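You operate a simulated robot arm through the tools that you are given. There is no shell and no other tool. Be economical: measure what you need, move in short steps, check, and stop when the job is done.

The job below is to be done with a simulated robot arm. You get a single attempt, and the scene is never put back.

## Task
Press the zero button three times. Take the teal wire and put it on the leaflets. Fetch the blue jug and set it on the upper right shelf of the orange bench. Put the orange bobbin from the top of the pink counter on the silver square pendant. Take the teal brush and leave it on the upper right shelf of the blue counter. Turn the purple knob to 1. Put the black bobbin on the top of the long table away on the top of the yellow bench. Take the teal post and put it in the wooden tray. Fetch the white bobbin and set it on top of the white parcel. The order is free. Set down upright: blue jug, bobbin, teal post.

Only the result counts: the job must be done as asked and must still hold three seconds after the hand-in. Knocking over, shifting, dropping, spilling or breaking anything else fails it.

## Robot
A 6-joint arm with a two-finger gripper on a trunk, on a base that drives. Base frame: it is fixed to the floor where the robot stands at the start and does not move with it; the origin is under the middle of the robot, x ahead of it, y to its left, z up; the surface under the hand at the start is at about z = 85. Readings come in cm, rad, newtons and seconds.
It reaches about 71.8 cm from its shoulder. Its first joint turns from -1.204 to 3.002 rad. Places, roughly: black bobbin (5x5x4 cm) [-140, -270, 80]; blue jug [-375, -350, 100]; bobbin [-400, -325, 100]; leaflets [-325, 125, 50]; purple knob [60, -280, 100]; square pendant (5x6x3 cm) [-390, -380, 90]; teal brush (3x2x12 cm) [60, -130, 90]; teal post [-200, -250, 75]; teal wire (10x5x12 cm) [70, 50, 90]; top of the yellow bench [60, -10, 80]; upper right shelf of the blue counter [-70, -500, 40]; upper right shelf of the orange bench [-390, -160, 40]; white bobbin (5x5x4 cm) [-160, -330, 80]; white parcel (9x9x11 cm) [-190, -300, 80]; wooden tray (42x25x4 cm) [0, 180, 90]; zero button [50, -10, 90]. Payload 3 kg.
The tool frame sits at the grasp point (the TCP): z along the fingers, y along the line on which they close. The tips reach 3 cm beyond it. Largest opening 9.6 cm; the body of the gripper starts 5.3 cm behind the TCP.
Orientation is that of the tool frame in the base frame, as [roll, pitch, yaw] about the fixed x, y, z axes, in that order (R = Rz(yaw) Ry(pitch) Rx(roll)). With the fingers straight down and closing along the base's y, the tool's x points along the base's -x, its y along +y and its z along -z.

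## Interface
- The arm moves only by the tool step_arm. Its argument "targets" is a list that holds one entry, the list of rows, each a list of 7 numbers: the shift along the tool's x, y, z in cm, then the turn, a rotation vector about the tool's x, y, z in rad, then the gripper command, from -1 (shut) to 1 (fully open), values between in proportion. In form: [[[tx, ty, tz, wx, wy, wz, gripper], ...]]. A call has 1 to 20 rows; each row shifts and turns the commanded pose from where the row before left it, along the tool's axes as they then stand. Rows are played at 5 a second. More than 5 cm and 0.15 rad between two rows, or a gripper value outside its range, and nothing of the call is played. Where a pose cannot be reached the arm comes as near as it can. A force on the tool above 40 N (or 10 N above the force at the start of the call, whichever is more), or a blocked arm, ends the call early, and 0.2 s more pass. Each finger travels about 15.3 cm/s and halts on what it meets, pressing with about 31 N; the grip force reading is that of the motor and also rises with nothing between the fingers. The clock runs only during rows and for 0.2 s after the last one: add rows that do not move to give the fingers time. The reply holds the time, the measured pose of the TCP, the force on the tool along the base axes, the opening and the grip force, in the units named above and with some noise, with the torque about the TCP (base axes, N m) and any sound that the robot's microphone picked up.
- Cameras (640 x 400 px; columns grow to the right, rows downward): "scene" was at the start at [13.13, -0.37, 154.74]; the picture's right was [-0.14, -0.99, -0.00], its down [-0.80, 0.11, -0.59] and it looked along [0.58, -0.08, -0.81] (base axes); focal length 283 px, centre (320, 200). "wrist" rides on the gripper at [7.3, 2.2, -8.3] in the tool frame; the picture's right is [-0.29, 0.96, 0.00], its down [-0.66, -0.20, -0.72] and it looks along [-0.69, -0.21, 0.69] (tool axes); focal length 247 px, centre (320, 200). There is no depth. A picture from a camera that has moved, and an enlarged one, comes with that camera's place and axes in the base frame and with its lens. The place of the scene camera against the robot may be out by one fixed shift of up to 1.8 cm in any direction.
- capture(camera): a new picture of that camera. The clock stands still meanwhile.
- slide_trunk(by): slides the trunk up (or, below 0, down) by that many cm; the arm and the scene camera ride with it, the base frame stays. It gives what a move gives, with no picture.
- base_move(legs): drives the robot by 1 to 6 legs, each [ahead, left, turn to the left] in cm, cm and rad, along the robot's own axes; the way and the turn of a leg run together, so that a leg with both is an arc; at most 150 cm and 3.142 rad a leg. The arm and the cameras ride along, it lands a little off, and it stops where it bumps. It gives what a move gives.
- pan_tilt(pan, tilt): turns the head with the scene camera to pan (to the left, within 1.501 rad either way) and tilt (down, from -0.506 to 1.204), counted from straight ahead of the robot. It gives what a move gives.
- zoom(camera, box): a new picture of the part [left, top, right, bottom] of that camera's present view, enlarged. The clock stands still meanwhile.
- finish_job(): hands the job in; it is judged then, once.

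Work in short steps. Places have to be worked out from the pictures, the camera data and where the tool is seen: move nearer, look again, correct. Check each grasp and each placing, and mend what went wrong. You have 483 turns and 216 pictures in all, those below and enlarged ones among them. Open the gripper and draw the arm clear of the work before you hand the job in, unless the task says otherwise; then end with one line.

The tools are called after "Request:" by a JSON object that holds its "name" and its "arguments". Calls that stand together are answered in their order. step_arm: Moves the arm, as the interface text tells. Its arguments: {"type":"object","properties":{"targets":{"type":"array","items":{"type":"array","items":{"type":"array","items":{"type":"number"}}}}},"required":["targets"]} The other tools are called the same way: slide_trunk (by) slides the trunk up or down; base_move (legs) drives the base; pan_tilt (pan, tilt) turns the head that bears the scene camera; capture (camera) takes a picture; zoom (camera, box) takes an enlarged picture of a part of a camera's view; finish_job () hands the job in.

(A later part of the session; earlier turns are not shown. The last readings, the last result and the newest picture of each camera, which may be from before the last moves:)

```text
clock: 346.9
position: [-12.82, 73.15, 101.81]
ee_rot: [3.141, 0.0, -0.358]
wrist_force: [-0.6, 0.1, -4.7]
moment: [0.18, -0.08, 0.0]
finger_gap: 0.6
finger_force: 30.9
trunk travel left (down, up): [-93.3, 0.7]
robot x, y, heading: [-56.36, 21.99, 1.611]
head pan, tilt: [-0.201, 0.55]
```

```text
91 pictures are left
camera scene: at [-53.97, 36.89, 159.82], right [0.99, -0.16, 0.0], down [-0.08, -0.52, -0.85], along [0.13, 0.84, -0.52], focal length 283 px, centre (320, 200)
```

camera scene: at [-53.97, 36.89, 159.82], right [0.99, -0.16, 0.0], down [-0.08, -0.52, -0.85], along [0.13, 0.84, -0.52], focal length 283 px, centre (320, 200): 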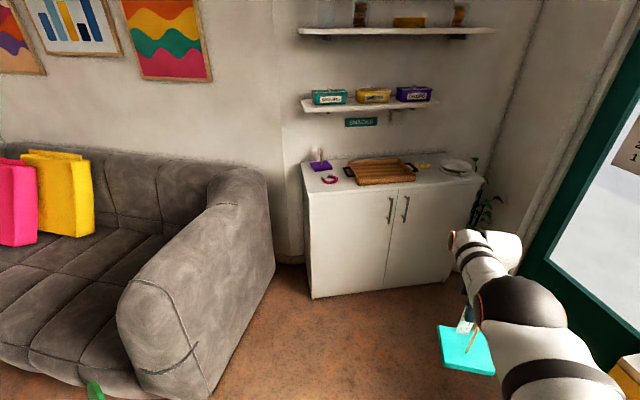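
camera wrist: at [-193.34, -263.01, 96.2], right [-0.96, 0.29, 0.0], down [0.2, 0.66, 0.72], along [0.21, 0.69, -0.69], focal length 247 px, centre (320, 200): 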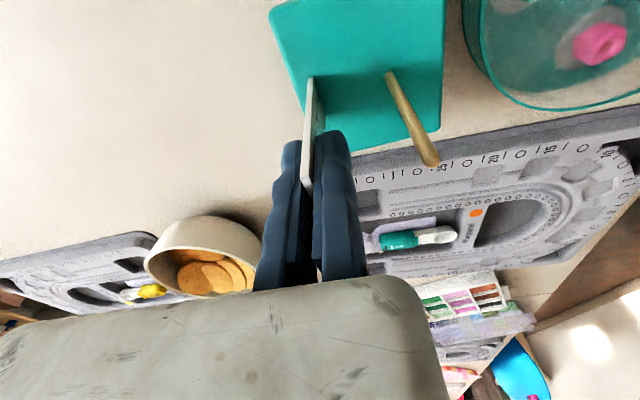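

The tray lies centred near [3, 179]. I square the hand with the tray first, then drive so that the base will come down in the tray's front middle.

Request:
{"name": "step_arm", "arguments": {"targets": [[[0, 0, 0, 0, 0, -0.12, -1], [0, 0, 0, 0, 0, -0.12, -1], [0, 0, 0, 0, 0, -0.12, -1], [0, 0, 0, 0, 0, 0, -1]]]}}

Request:
{"name": "base_move", "arguments": {"legs": [[0, 0, -0.04], [75, -15, 0]]}}

Request:
{"name": "pan_tilt", "arguments": {"pan": -0.45, "tilt": 0.75}}

Request:
{"name": "capture", "arguments": {"camera": "scene"}}

Request:
{"name": "capture", "arguments": {"camera": "wrist"}}

```text
clock: 347.9
position: [-12.86, 73.05, 101.81]
ee_rot: [-3.141, 0.001, 0.003]
wrist_force: [-1.5, -1.0, -5.5]
moment: [0.18, -0.01, -0.01]
finger_gap: 0.61
finger_force: 30.8
trunk travel left (down, up): [-93.3, 0.7]
robot x, y, heading: [-56.05, 22.26, 1.613]
head pan, tilt: [-0.201, 0.55]
```

```text
clock: 352.4
position: [2.77, 147.61, 102.04]
ee_rot: [3.141, 0.0, -0.024]
wrist_force: [-0.1, 0.1, -5.1]
moment: [0.18, -0.06, 0.01]
finger_gap: 0.59
finger_force: 30.7
trunk travel left (down, up): [-93.3, 0.7]
robot x, y, heading: [-42.12, 97.99, 1.584]
head pan, tilt: [-0.201, 0.55]
```

```text
clock: 353.2
position: [2.88, 147.7, 101.83]
ee_rot: [3.141, 0.0, -0.024]
wrist_force: [-0.3, 0.7, -4.5]
moment: [0.16, 0.04, 0.01]
finger_gap: 0.6
finger_force: 31.2
trunk travel left (down, up): [-93.3, 0.7]
robot x, y, heading: [-41.99, 98.43, 1.585]
head pan, tilt: [-0.45, 0.75]
```

```text
90 pictures are left
camera scene: at [-37.46, 111.26, 158.08], right [0.91, -0.42, 0.0], down [-0.29, -0.62, -0.73], along [0.31, 0.66, -0.68], focal length 283 px, centre (320, 200)
```

scene: 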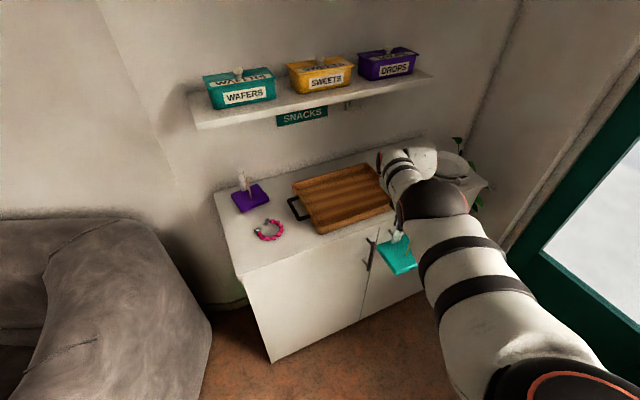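

```text
89 pictures are left
camera wrist: at [9.94, 145.33, 110.16], right [-0.32, -0.95, 0.0], down [-0.65, 0.22, 0.72], along [-0.69, 0.23, -0.69], focal length 247 px, centre (320, 200)
```

wrist: 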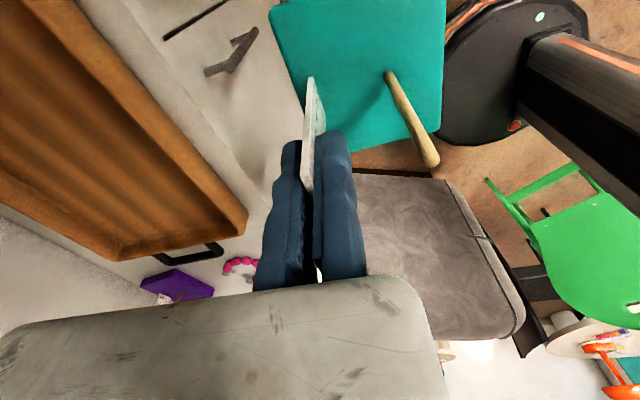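

The tray spans about x -11 to 30, y 161 to 188; a shelf hangs further back, so I place toward the front of the tray. I drive in and check.

Request:
{"name": "base_move", "arguments": {"legs": [[22, -5, 0]]}}

Request:
{"name": "capture", "arguments": {"camera": "wrist"}}

Request:
{"name": "capture", "arguments": {"camera": "scene"}}

```text
clock: 354.9
position: [7.61, 169.83, 101.97]
ee_rot: [-3.141, 0.0, -0.029]
wrist_force: [0.3, 0.3, -4.7]
moment: [0.18, 0.01, 0.02]
finger_gap: 0.62
finger_force: 30.8
trunk travel left (down, up): [-93.3, 0.7]
robot x, y, heading: [-36.94, 120.13, 1.587]
head pan, tilt: [-0.45, 0.75]
```

```text
88 pictures are left
camera wrist: at [14.77, 167.53, 110.25], right [-0.32, -0.95, 0.0], down [-0.65, 0.22, 0.72], along [-0.69, 0.23, -0.69], focal length 247 px, centre (320, 200)
```

wrist: 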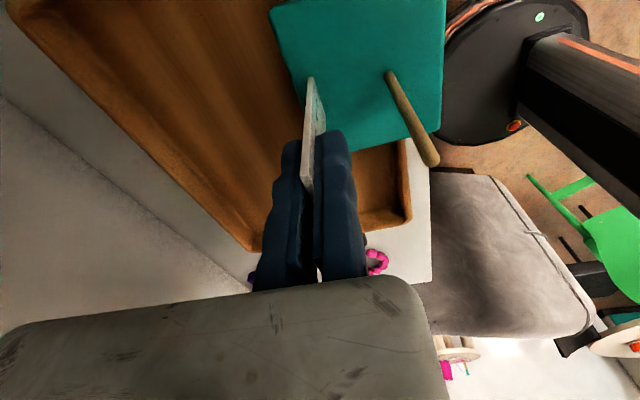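

```text
87 pictures are left
camera scene: at [-32.75, 133.54, 158.1], right [0.91, -0.42, 0.0], down [-0.29, -0.62, -0.73], along [0.31, 0.66, -0.68], focal length 283 px, centre (320, 200)
```

scene: 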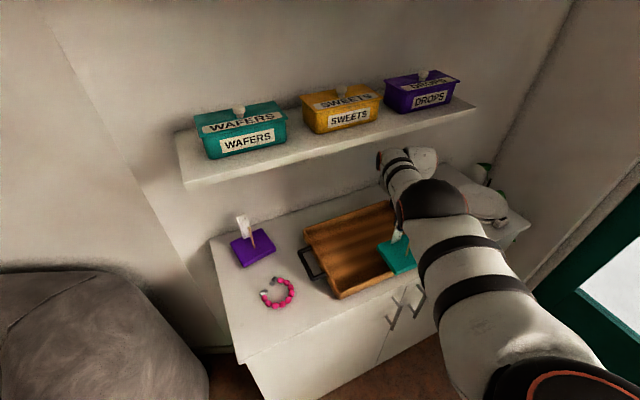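

I need 5 cm more in y so the base clears the tray's front wall.

Request:
{"name": "base_move", "arguments": {"legs": [[5, 0, 0]]}}

Request:
{"name": "slide_trunk", "arguments": {"by": -3}}

Request:
{"name": "capture", "arguments": {"camera": "wrist"}}

Request:
{"name": "zoom", "arguments": {"camera": "scene", "box": [290, 130, 480, 310]}}

```text
clock: 355.9
position: [7.57, 174.79, 100.53]
ee_rot: [3.11, 0.007, -0.027]
wrist_force: [1.0, -0.6, -5.1]
moment: [0.16, -0.01, 0.0]
finger_gap: 0.6
finger_force: 31.0
trunk travel left (down, up): [-93.3, 0.7]
robot x, y, heading: [-37.47, 125.56, 1.579]
head pan, tilt: [-0.45, 0.75]
```

```text
clock: 356.6
position: [7.29, 174.2, 98.0]
ee_rot: [3.117, 0.004, -0.028]
wrist_force: [-0.1, -0.2, -5.9]
moment: [0.17, -0.01, -0.03]
finger_gap: 0.6
finger_force: 31.4
trunk travel left (down, up): [-90.3, 3.7]
robot x, y, heading: [-37.15, 125.21, 1.587]
head pan, tilt: [-0.45, 0.75]
```

```text
86 pictures are left
camera wrist: at [14.45, 171.99, 106.32], right [-0.32, -0.95, 0.03], down [-0.65, 0.24, 0.72], along [-0.69, 0.21, -0.69], focal length 247 px, centre (320, 200)
```

wrist: 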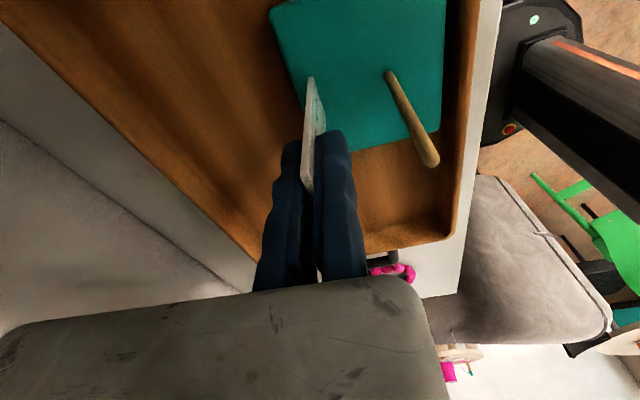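

```text
2.22 times, centred on (385, 220) of scene
camera zoom: at [-32.87, 138.55, 155.1], right [0.91, -0.42, 0.0], down [-0.29, -0.62, -0.73], along [0.31, 0.66, -0.68], focal length 628 px, centre (176, 156)
```

zoom: 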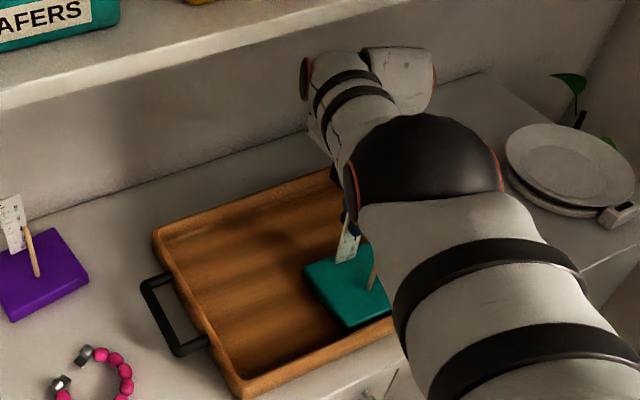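

The base is inside the tray's walls. I lower in small trunk strokes until it touches the tray's floor.

Request:
{"name": "slide_trunk", "arguments": {"by": -0.8}}

Request:
{"name": "slide_trunk", "arguments": {"by": -0.5}}

Request:
{"name": "slide_trunk", "arguments": {"by": -0.4}}

```text
clock: 357.2
position: [7.22, 174.08, 97.67]
ee_rot: [3.126, 0.0, -0.027]
wrist_force: [4.9, 2.2, 24.7]
moment: [0.82, -0.01, -0.38]
finger_gap: 0.62
finger_force: 31.4
trunk travel left (down, up): [-89.5, 4.5]
robot x, y, heading: [-37.44, 125.23, 1.579]
head pan, tilt: [-0.45, 0.75]
```

```text
clock: 357.7
position: [7.11, 174.16, 96.98]
ee_rot: [3.121, 0.002, -0.028]
wrist_force: [4.0, 4.3, 22.3]
moment: [1.03, -0.1, -0.13]
finger_gap: 0.61
finger_force: 30.5
trunk travel left (down, up): [-89.0, 5.0]
robot x, y, heading: [-37.1, 125.44, 1.578]
head pan, tilt: [-0.45, 0.75]
```

```text
clock: 358.3
position: [6.94, 173.93, 96.63]
ee_rot: [3.116, 0.001, -0.024]
wrist_force: [1.1, 3.8, 22.7]
moment: [0.97, -0.01, -0.05]
finger_gap: 0.62
finger_force: 31.0
trunk travel left (down, up): [-88.6, 5.4]
robot x, y, heading: [-37.37, 125.37, 1.584]
head pan, tilt: [-0.45, 0.75]
```

It touched already at the first stroke and then slipped in the grip. I look at how the base sits.

Request:
{"name": "capture", "arguments": {"camera": "wrist"}}

Request:
{"name": "zoom", "arguments": {"camera": "scene", "box": [290, 130, 480, 310]}}

```text
84 pictures are left
camera wrist: at [14.14, 171.8, 104.94], right [-0.32, -0.95, 0.02], down [-0.65, 0.24, 0.72], along [-0.69, 0.21, -0.69], focal length 247 px, centre (320, 200)
```

wrist: 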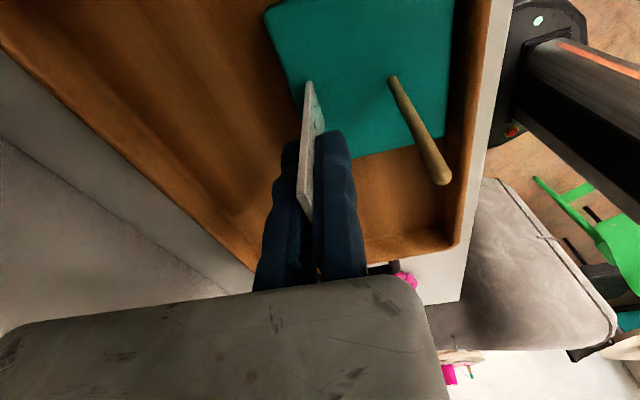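

```text
2.22 times, centred on (385, 220) of scene
camera zoom: at [-33.32, 138.2, 153.44], right [0.91, -0.42, 0.0], down [-0.29, -0.62, -0.73], along [0.31, 0.66, -0.68], focal length 628 px, centre (176, 156)
```

zoom: 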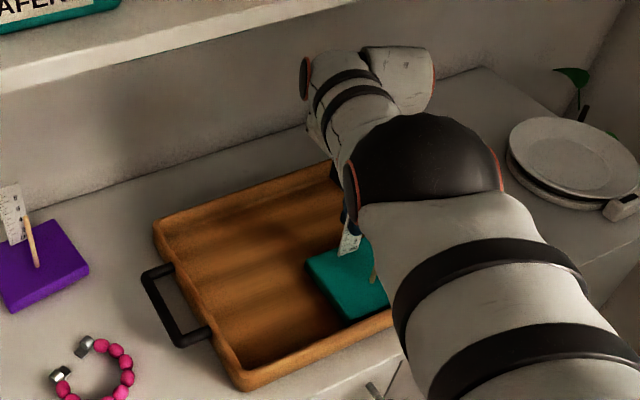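

The base sits inside the tray, just slightly tilted by the hand. I straighten the hand a touch, ease up, and open.

Request:
{"name": "step_arm", "arguments": {"targets": [[[0, 0, -0.2, 0.02, 0, 0, -1], [0, 0, 0, 0, 0, 0, -1], [0, 0, 0, 0, 0, 0, -0.8], [0, 0, 0, 0, 0, 0, -0.5], [0, 0, 0, 0, 0, 0, -0.5]]]}}

Request:
{"name": "capture", "arguments": {"camera": "wrist"}}

```text
clock: 359.5
position: [7.4, 174.54, 96.36]
ee_rot: [3.136, 0.005, -0.027]
wrist_force: [-0.3, 0.0, 0.0]
moment: [0.0, 0.0, 0.0]
finger_gap: 2.4
finger_force: 0.0
out of reach, approached as far as the arm can: row 1
trunk travel left (down, up): [-88.6, 5.4]
robot x, y, heading: [-36.77, 125.27, 1.583]
head pan, tilt: [-0.45, 0.75]
```

```text
82 pictures are left
camera wrist: at [14.6, 172.21, 104.66], right [-0.32, -0.95, 0.01], down [-0.65, 0.23, 0.73], along [-0.69, 0.23, -0.69], focal length 247 px, centre (320, 200)
```

wrist: 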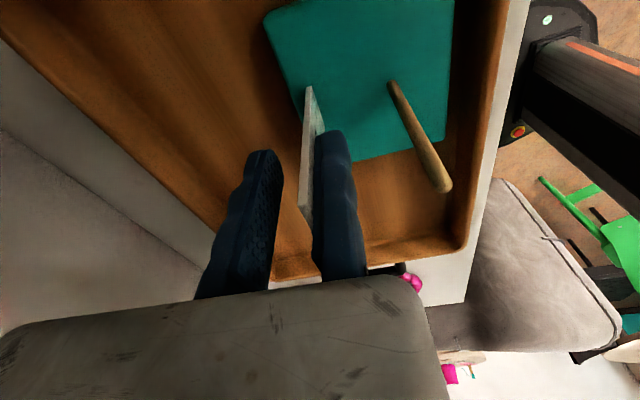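

The stand rests upright in the tray. A shelf is overhead, so rather than rising I free the fixed finger, slide sideways along the ruler's plane, then back out.

Request:
{"name": "base_move", "arguments": {"legs": [[-0.5, 0, 0]]}}

Request:
{"name": "zoom", "arguments": {"camera": "wrist", "box": [220, 60, 460, 280]}}

```text
clock: 360.2
position: [7.38, 174.09, 96.38]
ee_rot: [3.134, 0.005, -0.026]
wrist_force: [0.1, 1.0, 0.0]
moment: [-0.01, 0.0, 0.01]
finger_gap: 2.41
finger_force: 0.1
trunk travel left (down, up): [-88.6, 5.4]
robot x, y, heading: [-37.31, 124.9, 1.583]
head pan, tilt: [-0.45, 0.75]
```

```text
1.82 times, centred on (340, 170) of wrist
camera zoom: at [14.58, 171.78, 104.66], right [-0.32, -0.95, 0.01], down [-0.65, 0.23, 0.73], along [-0.69, 0.23, -0.69], focal length 449 px, centre (284, 254)
```

zoom: 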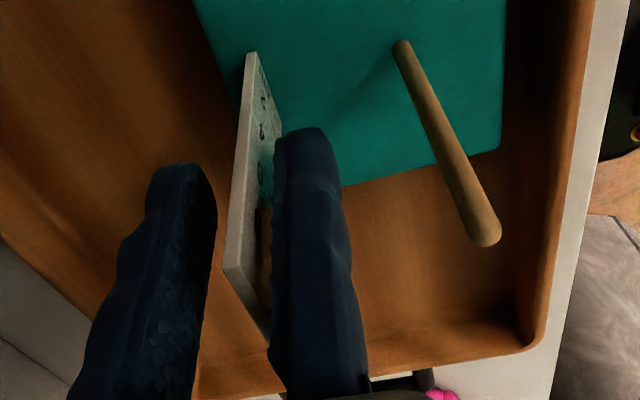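

Both fingers are free of the ruler. I slide 6 cm to +x, then back out.

Request:
{"name": "base_move", "arguments": {"legs": [[0, -6.5, 0]]}}

Request:
{"name": "capture", "arguments": {"camera": "wrist"}}

```text
clock: 361.2
position: [13.51, 174.15, 96.58]
ee_rot: [3.136, 0.003, -0.026]
wrist_force: [0.3, 0.3, 0.2]
moment: [-0.01, -0.02, 0.01]
finger_gap: 2.4
finger_force: 0.0
trunk travel left (down, up): [-88.6, 5.4]
robot x, y, heading: [-30.74, 124.88, 1.585]
head pan, tilt: [-0.45, 0.75]
```

```text
80 pictures are left
camera wrist: at [20.78, 171.83, 104.85], right [-0.32, -0.95, 0.01], down [-0.65, 0.22, 0.72], along [-0.69, 0.22, -0.69], focal length 247 px, centre (320, 200)
```

wrist: 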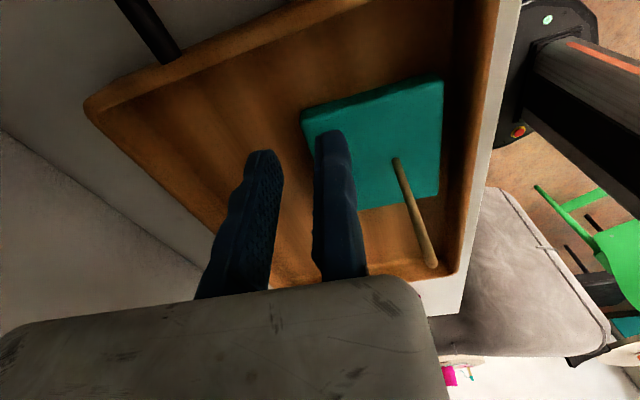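

The stand is undisturbed. I back straight out and raise the trunk.

Request:
{"name": "base_move", "arguments": {"legs": [[-32, 0, 0]]}}

Request:
{"name": "slide_trunk", "arguments": {"by": 5}}

Request:
{"name": "zoom", "arguments": {"camera": "scene", "box": [200, 90, 500, 290]}}

```text
clock: 363.3
position: [14.09, 142.93, 96.3]
ee_rot: [3.135, 0.006, -0.02]
wrist_force: [-0.4, -0.5, -0.6]
moment: [0.01, 0.01, 0.01]
finger_gap: 2.41
finger_force: 0.2
trunk travel left (down, up): [-88.6, 5.4]
robot x, y, heading: [-29.93, 93.52, 1.59]
head pan, tilt: [-0.45, 0.75]
```

```text
clock: 364.2
position: [14.17, 142.94, 101.5]
ee_rot: [3.135, 0.004, -0.019]
wrist_force: [0.8, 0.4, 0.3]
moment: [0.0, -0.01, 0.05]
finger_gap: 2.4
finger_force: 0.1
trunk travel left (down, up): [-93.6, 0.4]
robot x, y, heading: [-29.99, 93.27, 1.589]
head pan, tilt: [-0.45, 0.75]
```

```text
2.00 times, centred on (350, 190) of scene
camera zoom: at [-25.94, 106.72, 158.4], right [0.91, -0.42, 0.0], down [-0.29, -0.62, -0.73], along [0.31, 0.66, -0.68], focal length 566 px, centre (260, 220)
```

zoom: 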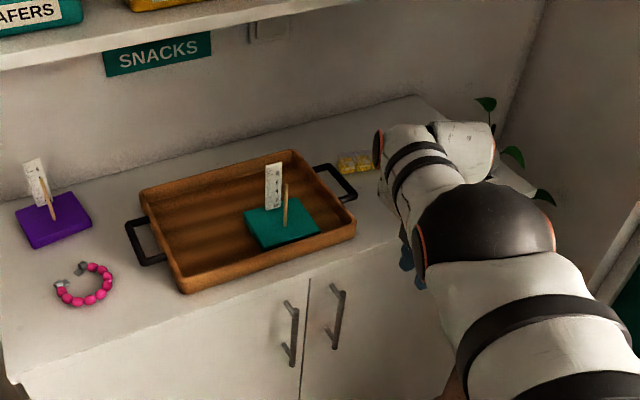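

The teal post stands in the tray. Next the teal brush near [60, -130]: I turn to face the bench side and strafe down to it.

Request:
{"name": "base_move", "arguments": {"legs": [[0, -5, -1.59], [0, -140, 0], [0, -60, 0]]}}

Request:
{"name": "pan_tilt", "arguments": {"pan": -0.3, "tilt": 0.7}}

Request:
{"name": "capture", "arguments": {"camera": "scene"}}

```text
clock: 378.0
position: [19.53, -155.18, 101.48]
ee_rot: [3.135, 0.003, -1.619]
wrist_force: [0.1, 0.2, 0.7]
moment: [0.02, -0.03, -0.04]
finger_gap: 2.4
finger_force: 0.1
trunk travel left (down, up): [-93.6, 0.4]
robot x, y, heading: [-28.82, -109.93, -0.014]
head pan, tilt: [-0.45, 0.75]
```

```text
clock: 378.7
position: [19.49, -155.28, 101.37]
ee_rot: [3.134, 0.005, -1.619]
wrist_force: [-0.2, -0.3, -0.1]
moment: [-0.01, 0.02, 0.03]
finger_gap: 2.41
finger_force: 0.1
trunk travel left (down, up): [-93.6, 0.4]
robot x, y, heading: [-28.51, -109.53, -0.005]
head pan, tilt: [-0.3, 0.7]
```

```text
78 pictures are left
camera scene: at [-14.64, -111.67, 158.82], right [-0.31, -0.95, 0.0], down [-0.61, 0.2, -0.76], along [0.73, -0.23, -0.64], focal length 283 px, centre (320, 200)
```

scene: 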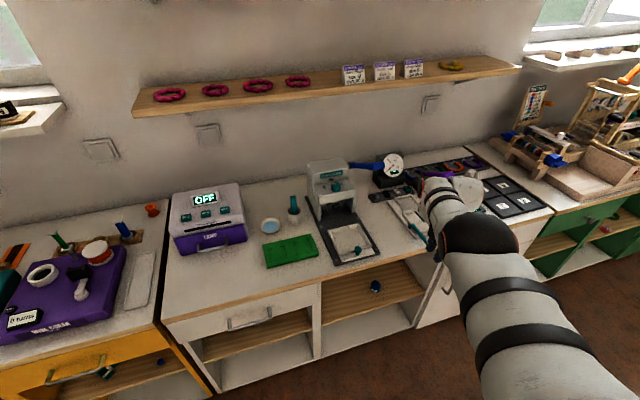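

I enlarge the middle of the bench.

Request:
{"name": "zoom", "arguments": {"camera": "scene", "box": [240, 150, 440, 280]}}

```text
3.08 times, centred on (340, 215) of scene
camera zoom: at [-14.64, -111.67, 158.82], right [-0.31, -0.95, 0.0], down [-0.61, 0.2, -0.76], along [0.73, -0.23, -0.64], focal length 870 px, centre (258, 154)
```

zoom: 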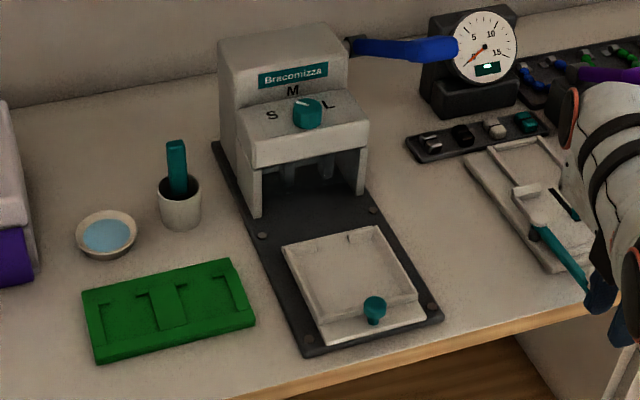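

The brush stands by its teal handle in a small white cup near [63, -125]. I turn the base left as before, square the hand, and approach to look with the wrist camera.

Request:
{"name": "base_move", "arguments": {"legs": [[0, 0, 0.455]]}}

Request:
{"name": "step_arm", "arguments": {"targets": [[[0, 0, 0, 0, 0, 0.137, 0], [0, 0, 0, 0, 0, 0.137, 0], [0, 0, 0, 0, 0, 0.137, 0], [0, 0, 0, 0, 0, 0, 0]]]}}

```text
clock: 380.5
position: [34.72, -129.37, 101.35]
ee_rot: [3.135, 0.005, -1.162]
wrist_force: [-0.1, -0.1, -0.7]
moment: [0.02, 0.0, 0.0]
finger_gap: 2.4
finger_force: 0.0
trunk travel left (down, up): [-93.6, 0.4]
robot x, y, heading: [-28.3, -109.43, 0.445]
head pan, tilt: [-0.3, 0.7]
```

```text
clock: 381.5
position: [34.66, -129.48, 101.48]
ee_rot: [3.133, 0.003, -1.574]
wrist_force: [-0.1, 0.8, -0.6]
moment: [0.01, 0.0, 0.0]
finger_gap: 4.81
finger_force: 0.0
trunk travel left (down, up): [-93.6, 0.4]
robot x, y, heading: [-28.71, -109.87, 0.447]
head pan, tilt: [-0.3, 0.7]
```

I move 15 cm toward the bench and look.

Request:
{"name": "base_move", "arguments": {"legs": [[16.6, -0.7, 0]]}}

Request:
{"name": "capture", "arguments": {"camera": "wrist"}}

```text
clock: 382.9
position: [49.94, -122.76, 101.57]
ee_rot: [3.136, 0.004, -1.573]
wrist_force: [-0.7, 0.5, -0.4]
moment: [0.01, 0.01, 0.01]
finger_gap: 4.77
finger_force: 0.1
trunk travel left (down, up): [-93.6, 0.4]
robot x, y, heading: [-13.26, -102.96, 0.447]
head pan, tilt: [-0.3, 0.7]
```

```text
76 pictures are left
camera wrist: at [47.68, -130.0, 109.85], right [-0.96, 0.29, 0.01], down [0.21, 0.66, 0.72], along [0.21, 0.69, -0.69], focal length 247 px, centre (320, 200)
```

wrist: 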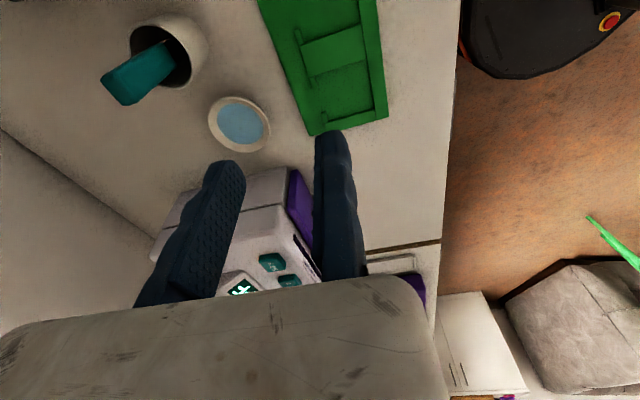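

The brush handle is near [61.2, -127.8], almost vertical. I go closer and enlarge it.

Request:
{"name": "base_move", "arguments": {"legs": [[6.0, -7.6, 0]]}}

Request:
{"name": "zoom", "arguments": {"camera": "wrist", "box": [220, 20, 400, 180]}}

```text
clock: 384.1
position: [58.5, -126.69, 101.53]
ee_rot: [3.134, 0.002, -1.573]
wrist_force: [0.4, -0.7, 0.7]
moment: [0.0, 0.01, -0.02]
finger_gap: 4.83
finger_force: 0.1
trunk travel left (down, up): [-93.6, 0.4]
robot x, y, heading: [-4.61, -106.7, 0.453]
head pan, tilt: [-0.3, 0.7]
```

```text
2.50 times, centred on (310, 100) of wrist
camera zoom: at [56.19, -134.01, 109.88], right [-0.96, 0.29, 0.01], down [0.21, 0.66, 0.72], along [0.21, 0.69, -0.69], focal length 617 px, centre (345, 450)
```

zoom: 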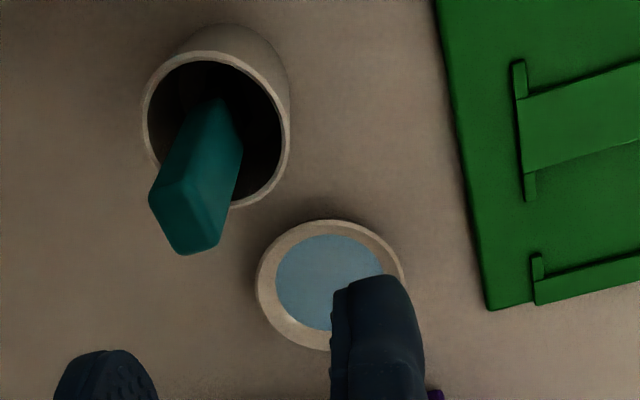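

Brush top at about [62.8, -127.5, 92.8]. I move so the fixed finger will stand beside it, then lower with the trunk.

Request:
{"name": "base_move", "arguments": {"legs": [[2.3, -2.0, 0]]}}

Request:
{"name": "slide_trunk", "arguments": {"by": -5}}

Request:
{"name": "capture", "arguments": {"camera": "wrist"}}

```text
clock: 384.9
position: [61.3, -127.47, 101.7]
ee_rot: [3.136, 0.001, -1.573]
wrist_force: [-0.6, -0.2, 0.2]
moment: [0.01, -0.05, -0.02]
finger_gap: 4.8
finger_force: 0.0
trunk travel left (down, up): [-93.6, 0.4]
robot x, y, heading: [-1.76, -108.07, 0.45]
head pan, tilt: [-0.3, 0.7]
```

```text
clock: 385.8
position: [61.67, -127.62, 96.5]
ee_rot: [3.132, 0.001, -1.573]
wrist_force: [-0.3, -1.0, 0.0]
moment: [0.0, 0.0, -0.02]
finger_gap: 4.8
finger_force: 0.0
trunk travel left (down, up): [-88.6, 5.4]
robot x, y, heading: [-1.67, -107.71, 0.45]
head pan, tilt: [-0.3, 0.7]
```

```text
74 pictures are left
camera wrist: at [59.3, -134.89, 104.73], right [-0.96, 0.29, 0.01], down [0.21, 0.66, 0.72], along [0.21, 0.69, -0.69], focal length 247 px, centre (320, 200)
```

wrist: 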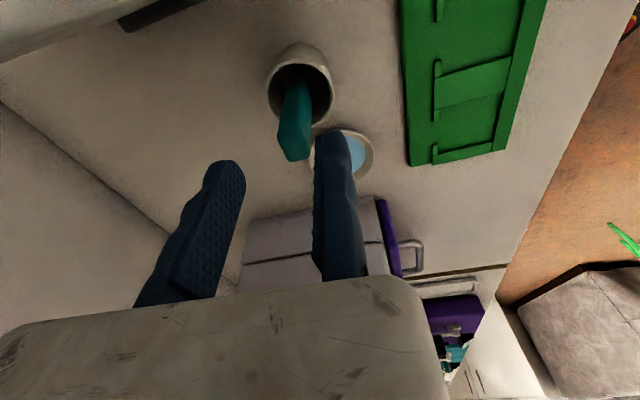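

Lined up. I give 0.3 cm more room with the arm, lower 4.3 cm and close.

Request:
{"name": "step_arm", "arguments": {"targets": [[[0.3, 0.3, 0, 0, 0, 0, 0], [0, 0, 0, 0, 0, 0, 0]]]}}

Request:
{"name": "slide_trunk", "arguments": {"by": -4.3}}

Request:
{"name": "step_arm", "arguments": {"targets": [[[0, 0, 0, 0, 0, 0, -0.5], [0, 0, 0, 0, 0, 0, -1], [0, 0, 0, 0, 0, 0, -1], [0, 0, 0, 0, 0, 0, -1]]]}}

Request:
{"name": "capture", "arguments": {"camera": "wrist"}}

```text
clock: 386.4
position: [61.46, -127.99, 96.37]
ee_rot: [3.132, 0.004, -1.573]
wrist_force: [-0.3, 0.8, -0.8]
moment: [0.01, -0.01, 0.01]
finger_gap: 4.82
finger_force: 0.0
trunk travel left (down, up): [-88.6, 5.4]
robot x, y, heading: [-2.02, -108.23, 0.448]
head pan, tilt: [-0.3, 0.7]
```

```text
clock: 387.3
position: [61.58, -127.97, 92.07]
ee_rot: [3.134, 0.004, -1.573]
wrist_force: [0.5, -0.8, 0.8]
moment: [0.02, 0.0, -0.01]
finger_gap: 4.79
finger_force: 0.1
trunk travel left (down, up): [-84.3, 9.7]
robot x, y, heading: [-1.9, -107.69, 0.45]
head pan, tilt: [-0.3, 0.7]
```

```text
clock: 388.3
position: [61.58, -128.06, 92.11]
ee_rot: [3.133, 0.003, -1.573]
wrist_force: [-0.4, 0.0, 0.0]
moment: [-0.02, -0.02, -0.01]
finger_gap: 1.44
finger_force: 31.4
trunk travel left (down, up): [-84.3, 9.7]
robot x, y, heading: [-1.96, -107.88, 0.448]
head pan, tilt: [-0.3, 0.7]
```

```text
73 pictures are left
camera wrist: at [59.22, -135.2, 100.42], right [-0.96, 0.29, 0.01], down [0.21, 0.66, 0.72], along [0.21, 0.69, -0.69], focal length 247 px, centre (320, 200)
```

wrist: 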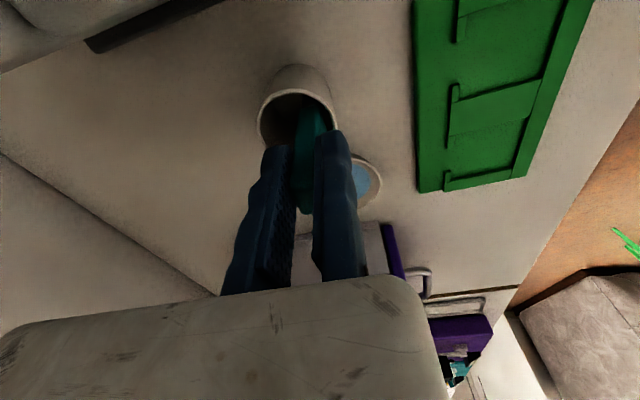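

Gripped. I lift with the trunk and check that the cup stays.

Request:
{"name": "slide_trunk", "arguments": {"by": 9.5}}

Request:
{"name": "capture", "arguments": {"camera": "wrist"}}

```text
clock: 389.6
position: [61.56, -127.99, 101.61]
ee_rot: [3.13, 0.003, -1.573]
wrist_force: [0.5, 1.1, 0.3]
moment: [-0.01, 0.0, -0.03]
finger_gap: 1.47
finger_force: 31.3
trunk travel left (down, up): [-93.8, 0.2]
robot x, y, heading: [-1.46, -107.74, 0.446]
head pan, tilt: [-0.3, 0.7]
```

```text
72 pictures are left
camera wrist: at [59.23, -135.21, 109.91], right [-0.96, 0.29, 0.01], down [0.21, 0.66, 0.72], along [0.21, 0.69, -0.69], focal length 247 px, centre (320, 200)
```

wrist: 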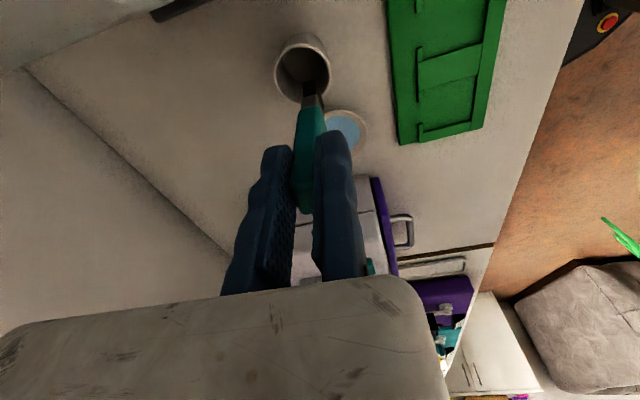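

The brush is out and the cup stands. I back off, turn to face -y, and drive to the blue counter.

Request:
{"name": "base_move", "arguments": {"legs": [[-38.8, 18.6, 0], [0, 0, -2.02], [140, 0, 0], [120, 0, 0]]}}

Request:
{"name": "pan_tilt", "arguments": {"pan": 0.0, "tilt": 0.6}}

Request:
{"name": "capture", "arguments": {"camera": "scene"}}

```text
clock: 409.5
position: [-110.47, -415.68, 101.66]
ee_rot: [3.134, 0.002, 2.616]
wrist_force: [0.8, -0.2, -0.7]
moment: [0.01, -0.04, -0.03]
finger_gap: 1.46
finger_force: 31.1
trunk travel left (down, up): [-93.8, 0.2]
robot x, y, heading: [-61.53, -370.76, -1.643]
head pan, tilt: [-0.3, 0.7]
```

```text
clock: 410.3
position: [-110.43, -415.69, 101.61]
ee_rot: [3.131, 0.002, 2.618]
wrist_force: [0.0, -1.0, -0.8]
moment: [0.03, -0.02, 0.03]
finger_gap: 1.43
finger_force: 31.5
trunk travel left (down, up): [-93.8, 0.2]
robot x, y, heading: [-61.61, -371.08, -1.645]
head pan, tilt: [0.0, 0.6]
```

```text
71 pictures are left
camera scene: at [-61.76, -383.98, 159.88], right [-1.0, 0.07, 0.0], down [0.04, 0.56, -0.82], along [-0.06, -0.82, -0.57], focal length 283 px, centre (320, 200)
```

scene: 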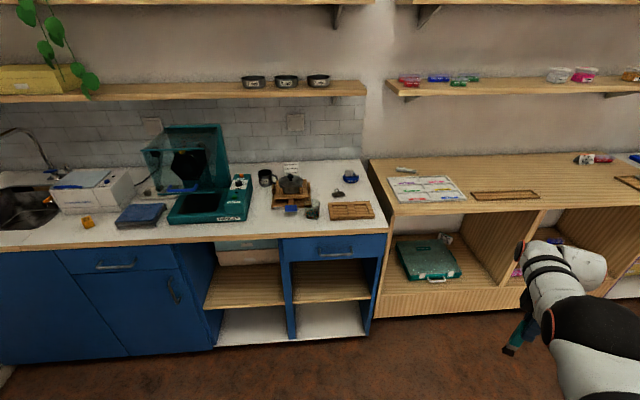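

The blue counter's right bay has a wooden shelf at about z = 48, x from -91 to -54, front near y = -464. I turn the hand to face forward and tilt it nearly level so the brush can be laid into the bay.

Request:
{"name": "step_arm", "arguments": {"targets": [[[0, 0, 0, 0, 0, 0.14, -1], [0, 0, 0, 0, 0, 0.14, -1], [0, 0, 0, 0, 0, 0.14, -1], [0, 0, 0, 0, 0, 0.14, -1], [0, 0, 0, 0, 0, 0.14, -1], [0, 0, 0, 0, 0, 0.14, -1], [0, 0, 0, 0, 0, 0.14, -1], [0, 0, 0, 0, 0, 0.14, -1], [0, 0, 0, 0, 0, 0, -1]]]}}

Request:
{"name": "step_arm", "arguments": {"targets": [[[0, 0, 0, 0, -0.14, 0, -1], [0, 0, 0, 0, -0.14, 0, -1], [0, 0, 0, 0, -0.14, 0, -1], [0, 0, 0, 0, -0.14, 0, -1], [0, 0, 0, 0, -0.14, 0, -1], [0, 0, 0, 0, -0.14, 0, -1], [0, 0, 0, 0, -0.14, 0, -1], [0, 0, 0, 0, -0.14, 0, -1], [0, 0, 0, 0, -0.14, 0, -1], [0, 0, 0, 0, -0.14, 0, -1], [0, 0, 0, 0, 0, 0, -1]]]}}

```text
clock: 412.3
position: [-110.53, -415.57, 101.7]
ee_rot: [3.134, -0.007, 1.498]
wrist_force: [0.5, 0.9, -0.2]
moment: [-0.06, -0.01, 0.0]
finger_gap: 1.48
finger_force: 31.0
trunk travel left (down, up): [-93.8, 0.2]
robot x, y, heading: [-61.51, -370.66, -1.644]
head pan, tilt: [0.0, 0.6]
```

```text
clock: 414.7
position: [-112.51, -420.71, 99.71]
ee_rot: [3.104, 1.393, 1.461]
wrist_force: [-0.1, -0.6, 1.0]
moment: [0.01, 0.01, 0.02]
finger_gap: 1.45
finger_force: 31.5
out of reach, approached as far as the arm can: row 1, 2, 3, 4, 5, 6, 9, 10
trunk travel left (down, up): [-93.8, 0.2]
robot x, y, heading: [-60.9, -370.75, -1.645]
head pan, tilt: [0.0, 0.6]
```

The hand is level now, pointing toward -y. I lower the trunk 45 cm in the open, then line up with the right bay.

Request:
{"name": "slide_trunk", "arguments": {"by": -40}}

Request:
{"name": "slide_trunk", "arguments": {"by": -4}}

Request:
{"name": "base_move", "arguments": {"legs": [[0, 0, 0.074], [18, 35, 0]]}}

Request:
{"name": "pan_tilt", "arguments": {"pan": -0.3, "tilt": 0.7}}

Request:
{"name": "capture", "arguments": {"camera": "scene"}}

Request:
{"name": "capture", "arguments": {"camera": "wrist"}}

```text
clock: 418.6
position: [-112.56, -420.65, 59.62]
ee_rot: [3.103, 1.392, 1.461]
wrist_force: [-0.2, 0.2, -0.3]
moment: [0.0, 0.02, 0.0]
finger_gap: 1.45
finger_force: 31.4
trunk travel left (down, up): [-53.8, 40.2]
robot x, y, heading: [-61.57, -370.73, -1.648]
head pan, tilt: [0.0, 0.6]
```

```text
clock: 419.4
position: [-112.46, -420.78, 55.56]
ee_rot: [3.105, 1.393, 1.463]
wrist_force: [0.4, 0.2, -0.1]
moment: [0.01, 0.0, -0.02]
finger_gap: 1.48
finger_force: 30.5
trunk travel left (down, up): [-49.8, 44.2]
robot x, y, heading: [-61.24, -370.67, -1.651]
head pan, tilt: [0.0, 0.6]
```

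```text
clock: 422.3
position: [-72.88, -442.54, 55.52]
ee_rot: [3.105, 1.393, 1.546]
wrist_force: [-0.3, 1.0, -0.1]
moment: [0.03, -0.02, -0.01]
finger_gap: 1.47
finger_force: 31.3
trunk travel left (down, up): [-49.8, 44.2]
robot x, y, heading: [-26.01, -388.67, -1.565]
head pan, tilt: [0.0, 0.6]
```

```text
clock: 423.1
position: [-72.9, -442.59, 55.59]
ee_rot: [3.104, 1.393, 1.544]
wrist_force: [-0.3, -0.8, 0.4]
moment: [0.02, 0.0, 0.01]
finger_gap: 1.47
finger_force: 30.2
trunk travel left (down, up): [-49.8, 44.2]
robot x, y, heading: [-26.51, -388.53, -1.556]
head pan, tilt: [-0.3, 0.7]
```

```text
70 pictures are left
camera scene: at [-27.78, -401.08, 115.02], right [-0.96, 0.29, 0.0], down [0.18, 0.62, -0.77], along [-0.22, -0.73, -0.64], focal length 283 px, centre (320, 200)
```

scene: 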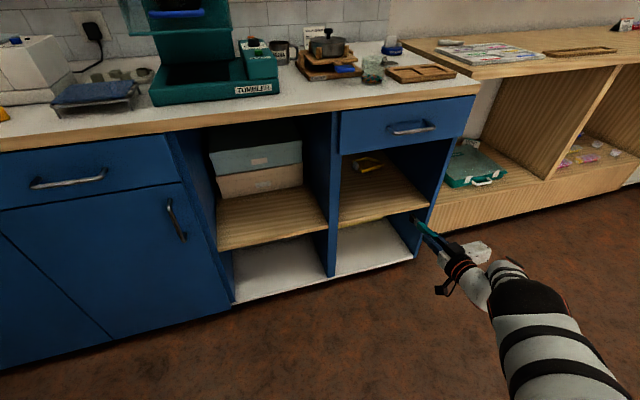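

```text
69 pictures are left
camera wrist: at [-70.85, -432.95, 49.83], right [0.95, -0.04, 0.3], down [-0.21, 0.59, 0.78], along [-0.21, -0.8, 0.56], focal length 247 px, centre (320, 200)
```

wrist: 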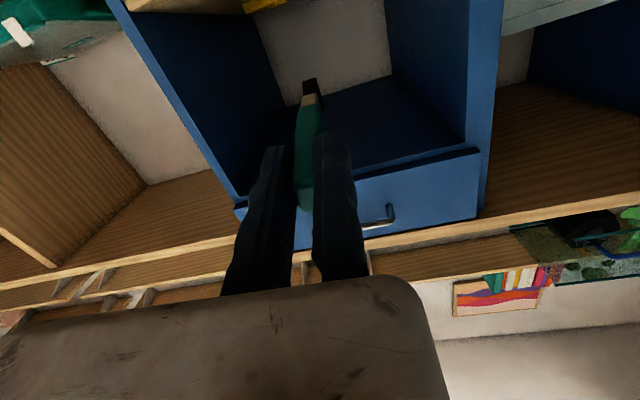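

The shelf's surface is near z = 45. I lower 3 cm, drive in so the brush is wholly over the shelf, and then set it down.

Request:
{"name": "slide_trunk", "arguments": {"by": -3}}

Request:
{"name": "base_move", "arguments": {"legs": [[18, 0, 0]]}}

Request:
{"name": "capture", "arguments": {"camera": "scene"}}

```text
clock: 423.9
position: [-72.97, -442.55, 52.56]
ee_rot: [3.105, 1.393, 1.547]
wrist_force: [0.0, -0.2, -0.6]
moment: [0.01, 0.0, -0.01]
finger_gap: 1.46
finger_force: 31.1
trunk travel left (down, up): [-46.8, 47.2]
robot x, y, heading: [-26.19, -388.34, -1.56]
head pan, tilt: [-0.3, 0.7]
```

```text
clock: 425.4
position: [-72.56, -460.81, 52.61]
ee_rot: [3.104, 1.39, 1.547]
wrist_force: [0.0, 0.3, -0.8]
moment: [0.02, 0.02, 0.04]
finger_gap: 1.45
finger_force: 31.1
trunk travel left (down, up): [-46.8, 47.2]
robot x, y, heading: [-26.07, -406.63, -1.556]
head pan, tilt: [-0.3, 0.7]
```

```text
68 pictures are left
camera scene: at [-27.58, -419.26, 112.01], right [-0.96, 0.28, 0.0], down [0.18, 0.62, -0.76], along [-0.22, -0.73, -0.64], focal length 283 px, centre (320, 200)
```

scene: 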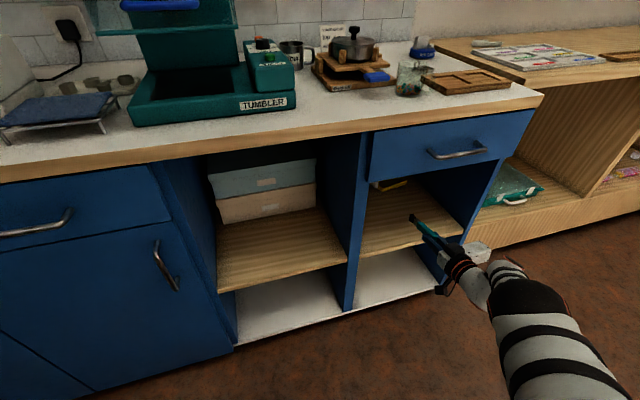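

The brush's tip is entering above the shelf. I go in 7.5 cm more and lower in small strokes.

Request:
{"name": "base_move", "arguments": {"legs": [[7.5, 0, 0]]}}

Request:
{"name": "slide_trunk", "arguments": {"by": -2.5}}

Request:
{"name": "zoom", "arguments": {"camera": "scene", "box": [340, 140, 520, 300]}}

```text
clock: 426.4
position: [-72.54, -468.37, 52.58]
ee_rot: [3.105, 1.391, 1.548]
wrist_force: [0.0, 0.1, 0.2]
moment: [0.0, 0.02, 0.01]
finger_gap: 1.46
finger_force: 30.8
trunk travel left (down, up): [-46.8, 47.2]
robot x, y, heading: [-26.09, -413.88, -1.555]
head pan, tilt: [-0.3, 0.7]
```

```text
clock: 427.1
position: [-72.45, -468.25, 50.1]
ee_rot: [3.107, 1.392, 1.55]
wrist_force: [0.2, 0.2, 0.4]
moment: [-0.04, -0.01, 0.05]
finger_gap: 1.46
finger_force: 31.1
trunk travel left (down, up): [-44.3, 49.7]
robot x, y, heading: [-26.08, -414.1, -1.556]
head pan, tilt: [-0.3, 0.7]
```

```text
2.50 times, centred on (430, 220) of scene
camera zoom: at [-27.48, -426.63, 109.51], right [-0.96, 0.28, 0.0], down [0.18, 0.62, -0.76], along [-0.22, -0.73, -0.64], focal length 707 px, centre (45, 150)
```

zoom: 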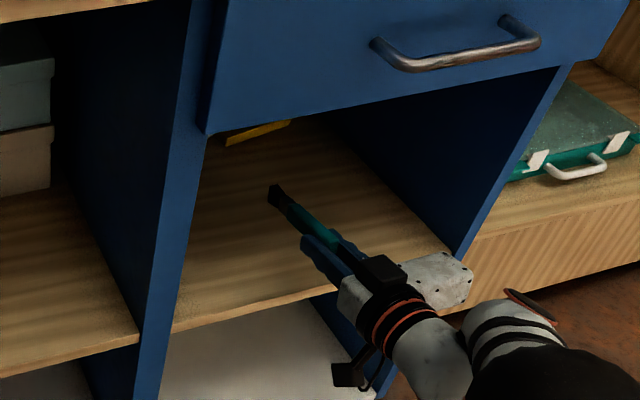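

The brush is wholly over the shelf. I lower until its tip touches.

Request:
{"name": "slide_trunk", "arguments": {"by": -1.5}}

Request:
{"name": "slide_trunk", "arguments": {"by": -0.6}}

Request:
{"name": "slide_trunk", "arguments": {"by": -0.6}}

Request:
{"name": "zoom", "arguments": {"camera": "scene", "box": [340, 140, 520, 300]}}

```text
clock: 427.8
position: [-72.4, -468.22, 48.56]
ee_rot: [3.104, 1.393, 1.548]
wrist_force: [0.2, 0.7, -0.3]
moment: [0.02, 0.03, -0.01]
finger_gap: 1.47
finger_force: 31.4
trunk travel left (down, up): [-42.8, 51.2]
robot x, y, heading: [-25.74, -414.26, -1.559]
head pan, tilt: [-0.3, 0.7]
```

```text
clock: 428.3
position: [-72.54, -468.29, 48.0]
ee_rot: [3.104, 1.391, 1.549]
wrist_force: [0.9, -0.1, -0.1]
moment: [0.04, 0.01, 0.01]
finger_gap: 1.44
finger_force: 30.5
trunk travel left (down, up): [-42.2, 51.8]
robot x, y, heading: [-26.15, -413.74, -1.56]
head pan, tilt: [-0.3, 0.7]
```

```text
clock: 428.9
position: [-72.69, -468.25, 47.33]
ee_rot: [3.104, 1.394, 1.548]
wrist_force: [-0.1, -0.2, -0.2]
moment: [0.02, -0.01, -0.01]
finger_gap: 1.46
finger_force: 31.0
trunk travel left (down, up): [-41.6, 52.4]
robot x, y, heading: [-26.31, -414.13, -1.564]
head pan, tilt: [-0.3, 0.7]
```

```text
2.50 times, centred on (430, 220) of scene
camera zoom: at [-27.48, -426.63, 106.82], right [-0.96, 0.28, 0.0], down [0.18, 0.62, -0.76], along [-0.22, -0.73, -0.64], focal length 707 px, centre (45, 150)
```

zoom: 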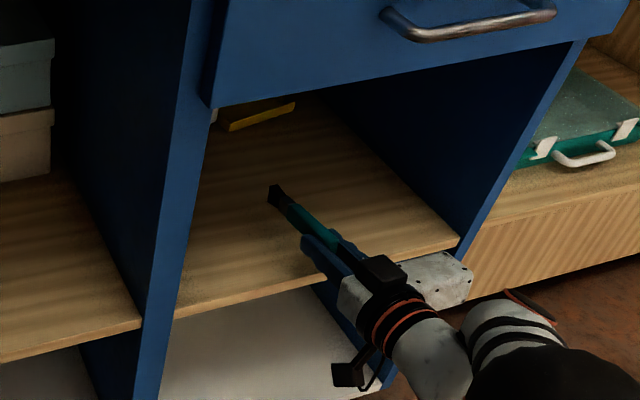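

The shelf edge is near y = -466.5, so I go 2.5 cm further in to have the handle's end on the shelf too, then continue lowering.

Request:
{"name": "base_move", "arguments": {"legs": [[2.5, 0, 0]]}}

Request:
{"name": "slide_trunk", "arguments": {"by": -0.4}}

Request:
{"name": "slide_trunk", "arguments": {"by": -0.4}}

```text
clock: 429.7
position: [-72.44, -470.69, 47.35]
ee_rot: [3.103, 1.391, 1.547]
wrist_force: [0.1, 0.9, 0.0]
moment: [0.0, -0.02, -0.02]
finger_gap: 1.45
finger_force: 31.1
trunk travel left (down, up): [-41.6, 52.4]
robot x, y, heading: [-26.15, -416.65, -1.559]
head pan, tilt: [-0.3, 0.7]
```

```text
clock: 430.2
position: [-72.63, -470.7, 47.08]
ee_rot: [3.106, 1.393, 1.547]
wrist_force: [-0.7, -0.1, -0.1]
moment: [0.03, -0.01, 0.01]
finger_gap: 1.44
finger_force: 30.8
trunk travel left (down, up): [-41.2, 52.8]
robot x, y, heading: [-25.76, -416.85, -1.557]
head pan, tilt: [-0.3, 0.7]
```

```text
clock: 430.7
position: [-72.49, -470.79, 46.62]
ee_rot: [3.105, 1.394, 1.547]
wrist_force: [-0.2, 0.4, 0.3]
moment: [0.02, -0.02, -0.01]
finger_gap: 1.46
finger_force: 30.7
trunk travel left (down, up): [-40.8, 53.2]
robot x, y, heading: [-26.07, -416.35, -1.556]
head pan, tilt: [-0.3, 0.7]
```

By comparison with the other shelf, this one is likely at z of about 41, with its edge near y = -469. I go 3 cm further in and continue down.

Request:
{"name": "base_move", "arguments": {"legs": [[3, 0, 0]]}}

Request:
{"name": "slide_trunk", "arguments": {"by": -1.2}}

Request:
{"name": "slide_trunk", "arguments": {"by": -0.6}}

Request:
{"name": "slide_trunk", "arguments": {"by": -0.5}}

Request:
{"name": "zoom", "arguments": {"camera": "scene", "box": [340, 140, 520, 300]}}

```text
clock: 431.6
position: [-72.48, -473.76, 46.62]
ee_rot: [3.106, 1.392, 1.545]
wrist_force: [-1.0, 0.2, -0.6]
moment: [0.0, -0.03, 0.06]
finger_gap: 1.44
finger_force: 30.7
trunk travel left (down, up): [-40.8, 53.2]
robot x, y, heading: [-26.04, -419.69, -1.562]
head pan, tilt: [-0.3, 0.7]
```

```text
clock: 432.2
position: [-72.51, -473.74, 45.3]
ee_rot: [3.108, 1.395, 1.55]
wrist_force: [-0.2, 0.5, -1.1]
moment: [0.03, 0.01, -0.02]
finger_gap: 1.46
finger_force: 31.0
trunk travel left (down, up): [-39.6, 54.4]
robot x, y, heading: [-25.7, -420.07, -1.558]
head pan, tilt: [-0.3, 0.7]
```

```text
clock: 432.7
position: [-72.53, -473.76, 44.84]
ee_rot: [3.105, 1.393, 1.547]
wrist_force: [-0.3, -0.3, 0.1]
moment: [0.01, 0.03, 0.01]
finger_gap: 1.45
finger_force: 30.8
trunk travel left (down, up): [-39.0, 55.0]
robot x, y, heading: [-25.64, -419.55, -1.562]
head pan, tilt: [-0.3, 0.7]
```

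```text
clock: 433.3
position: [-72.45, -473.86, 44.5]
ee_rot: [3.11, 1.395, 1.554]
wrist_force: [-0.9, -0.6, 6.8]
moment: [-0.83, 0.09, -0.04]
finger_gap: 1.46
finger_force: 30.4
trunk travel left (down, up): [-38.5, 55.5]
robot x, y, heading: [-26.02, -420.12, -1.562]
head pan, tilt: [-0.3, 0.7]
```

```text
2.50 times, centred on (430, 220) of scene
camera zoom: at [-27.35, -432.09, 103.75], right [-0.96, 0.29, 0.0], down [0.18, 0.62, -0.77], along [-0.22, -0.73, -0.64], focal length 707 px, centre (45, 150)
```

zoom: 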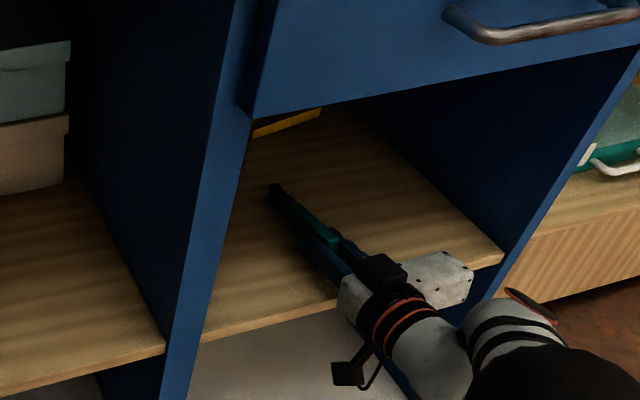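

The tip touches. I press down slightly more so that the handle's drop is small, and open slowly.

Request:
{"name": "slide_trunk", "arguments": {"by": -0.7}}

Request:
{"name": "step_arm", "arguments": {"targets": [[[0, 0, 0, 0, 0, 0, -0.68], [0, 0, 0, 0, 0, 0, -0.64], [0, 0, 0, 0, 0, 0, -0.55], [0, 0, 0, 0, 0, 0, -0.4], [0, 0, 0, 0, 0, 0, -0.2], [0, 0, 0, 0, 0, 0, 0]]]}}

Request:
{"name": "zoom", "arguments": {"camera": "scene", "box": [340, 140, 520, 300]}}

```text
clock: 433.8
position: [-72.56, -473.76, 43.78]
ee_rot: [3.112, 1.394, 1.556]
wrist_force: [0.2, 2.0, 8.2]
moment: [-0.98, 0.09, -0.04]
finger_gap: 1.48
finger_force: 30.6
trunk travel left (down, up): [-37.8, 56.2]
robot x, y, heading: [-26.26, -419.62, -1.563]
head pan, tilt: [-0.3, 0.7]
```

```text
clock: 435.2
position: [-72.42, -473.67, 43.63]
ee_rot: [3.108, 1.393, 1.553]
wrist_force: [2.0, 1.1, 2.5]
moment: [-0.07, 0.09, 0.06]
finger_gap: 4.54
finger_force: 0.0
trunk travel left (down, up): [-37.8, 56.2]
robot x, y, heading: [-25.64, -419.94, -1.563]
head pan, tilt: [-0.3, 0.7]
```

```text
2.50 times, centred on (430, 220) of scene
camera zoom: at [-27.37, -432.16, 103.03], right [-0.96, 0.29, 0.0], down [0.18, 0.62, -0.77], along [-0.22, -0.73, -0.64], focal length 707 px, centre (45, 150)
```

zoom: 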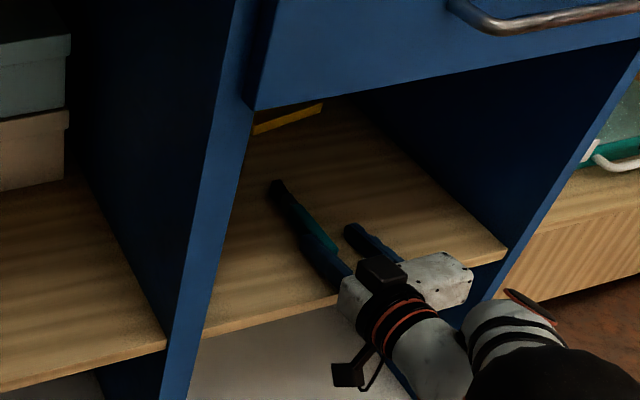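

The brush lies on the shelf beside the fixed finger. I rise a touch, ease the finger off sideways, and look.

Request:
{"name": "slide_trunk", "arguments": {"by": 0.5}}

Request:
{"name": "base_move", "arguments": {"legs": [[0, 0.8, 0]]}}

Request:
{"name": "base_move", "arguments": {"legs": [[-6, 0, 0]]}}

Request:
{"name": "zoom", "arguments": {"camera": "scene", "box": [340, 140, 520, 300]}}

```text
clock: 435.8
position: [-72.64, -473.72, 43.97]
ee_rot: [3.105, 1.392, 1.546]
wrist_force: [0.1, 0.7, -0.4]
moment: [0.03, 0.01, 0.01]
finger_gap: 4.81
finger_force: 0.0
trunk travel left (down, up): [-38.3, 55.7]
robot x, y, heading: [-25.82, -419.85, -1.558]
head pan, tilt: [-0.3, 0.7]
```

```text
clock: 436.5
position: [-71.66, -473.74, 44.07]
ee_rot: [3.107, 1.392, 1.549]
wrist_force: [-0.1, -0.2, -0.5]
moment: [0.01, -0.02, -0.01]
finger_gap: 4.77
finger_force: 0.0
trunk travel left (down, up): [-38.3, 55.7]
robot x, y, heading: [-25.38, -420.0, -1.557]
head pan, tilt: [-0.3, 0.7]
```

```text
clock: 437.5
position: [-71.82, -467.53, 44.2]
ee_rot: [3.104, 1.393, 1.549]
wrist_force: [-0.3, 0.5, 0.1]
moment: [-0.01, 0.01, 0.02]
finger_gap: 4.8
finger_force: 0.0
trunk travel left (down, up): [-38.3, 55.7]
robot x, y, heading: [-25.39, -413.72, -1.559]
head pan, tilt: [-0.3, 0.7]
```

```text
2.50 times, centred on (430, 220) of scene
camera zoom: at [-26.69, -426.02, 103.53], right [-0.96, 0.29, 0.0], down [0.18, 0.62, -0.77], along [-0.22, -0.73, -0.64], focal length 707 px, centre (45, 150)
```

zoom: 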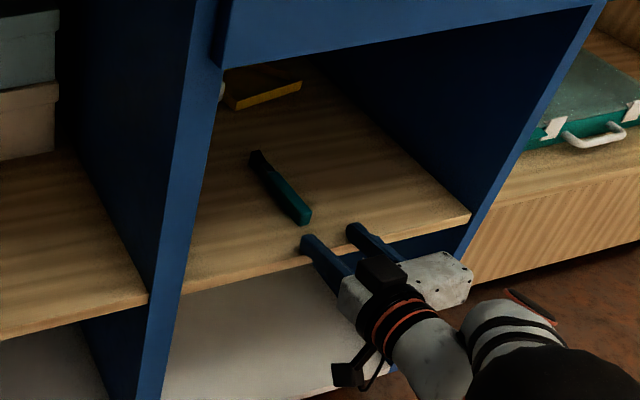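

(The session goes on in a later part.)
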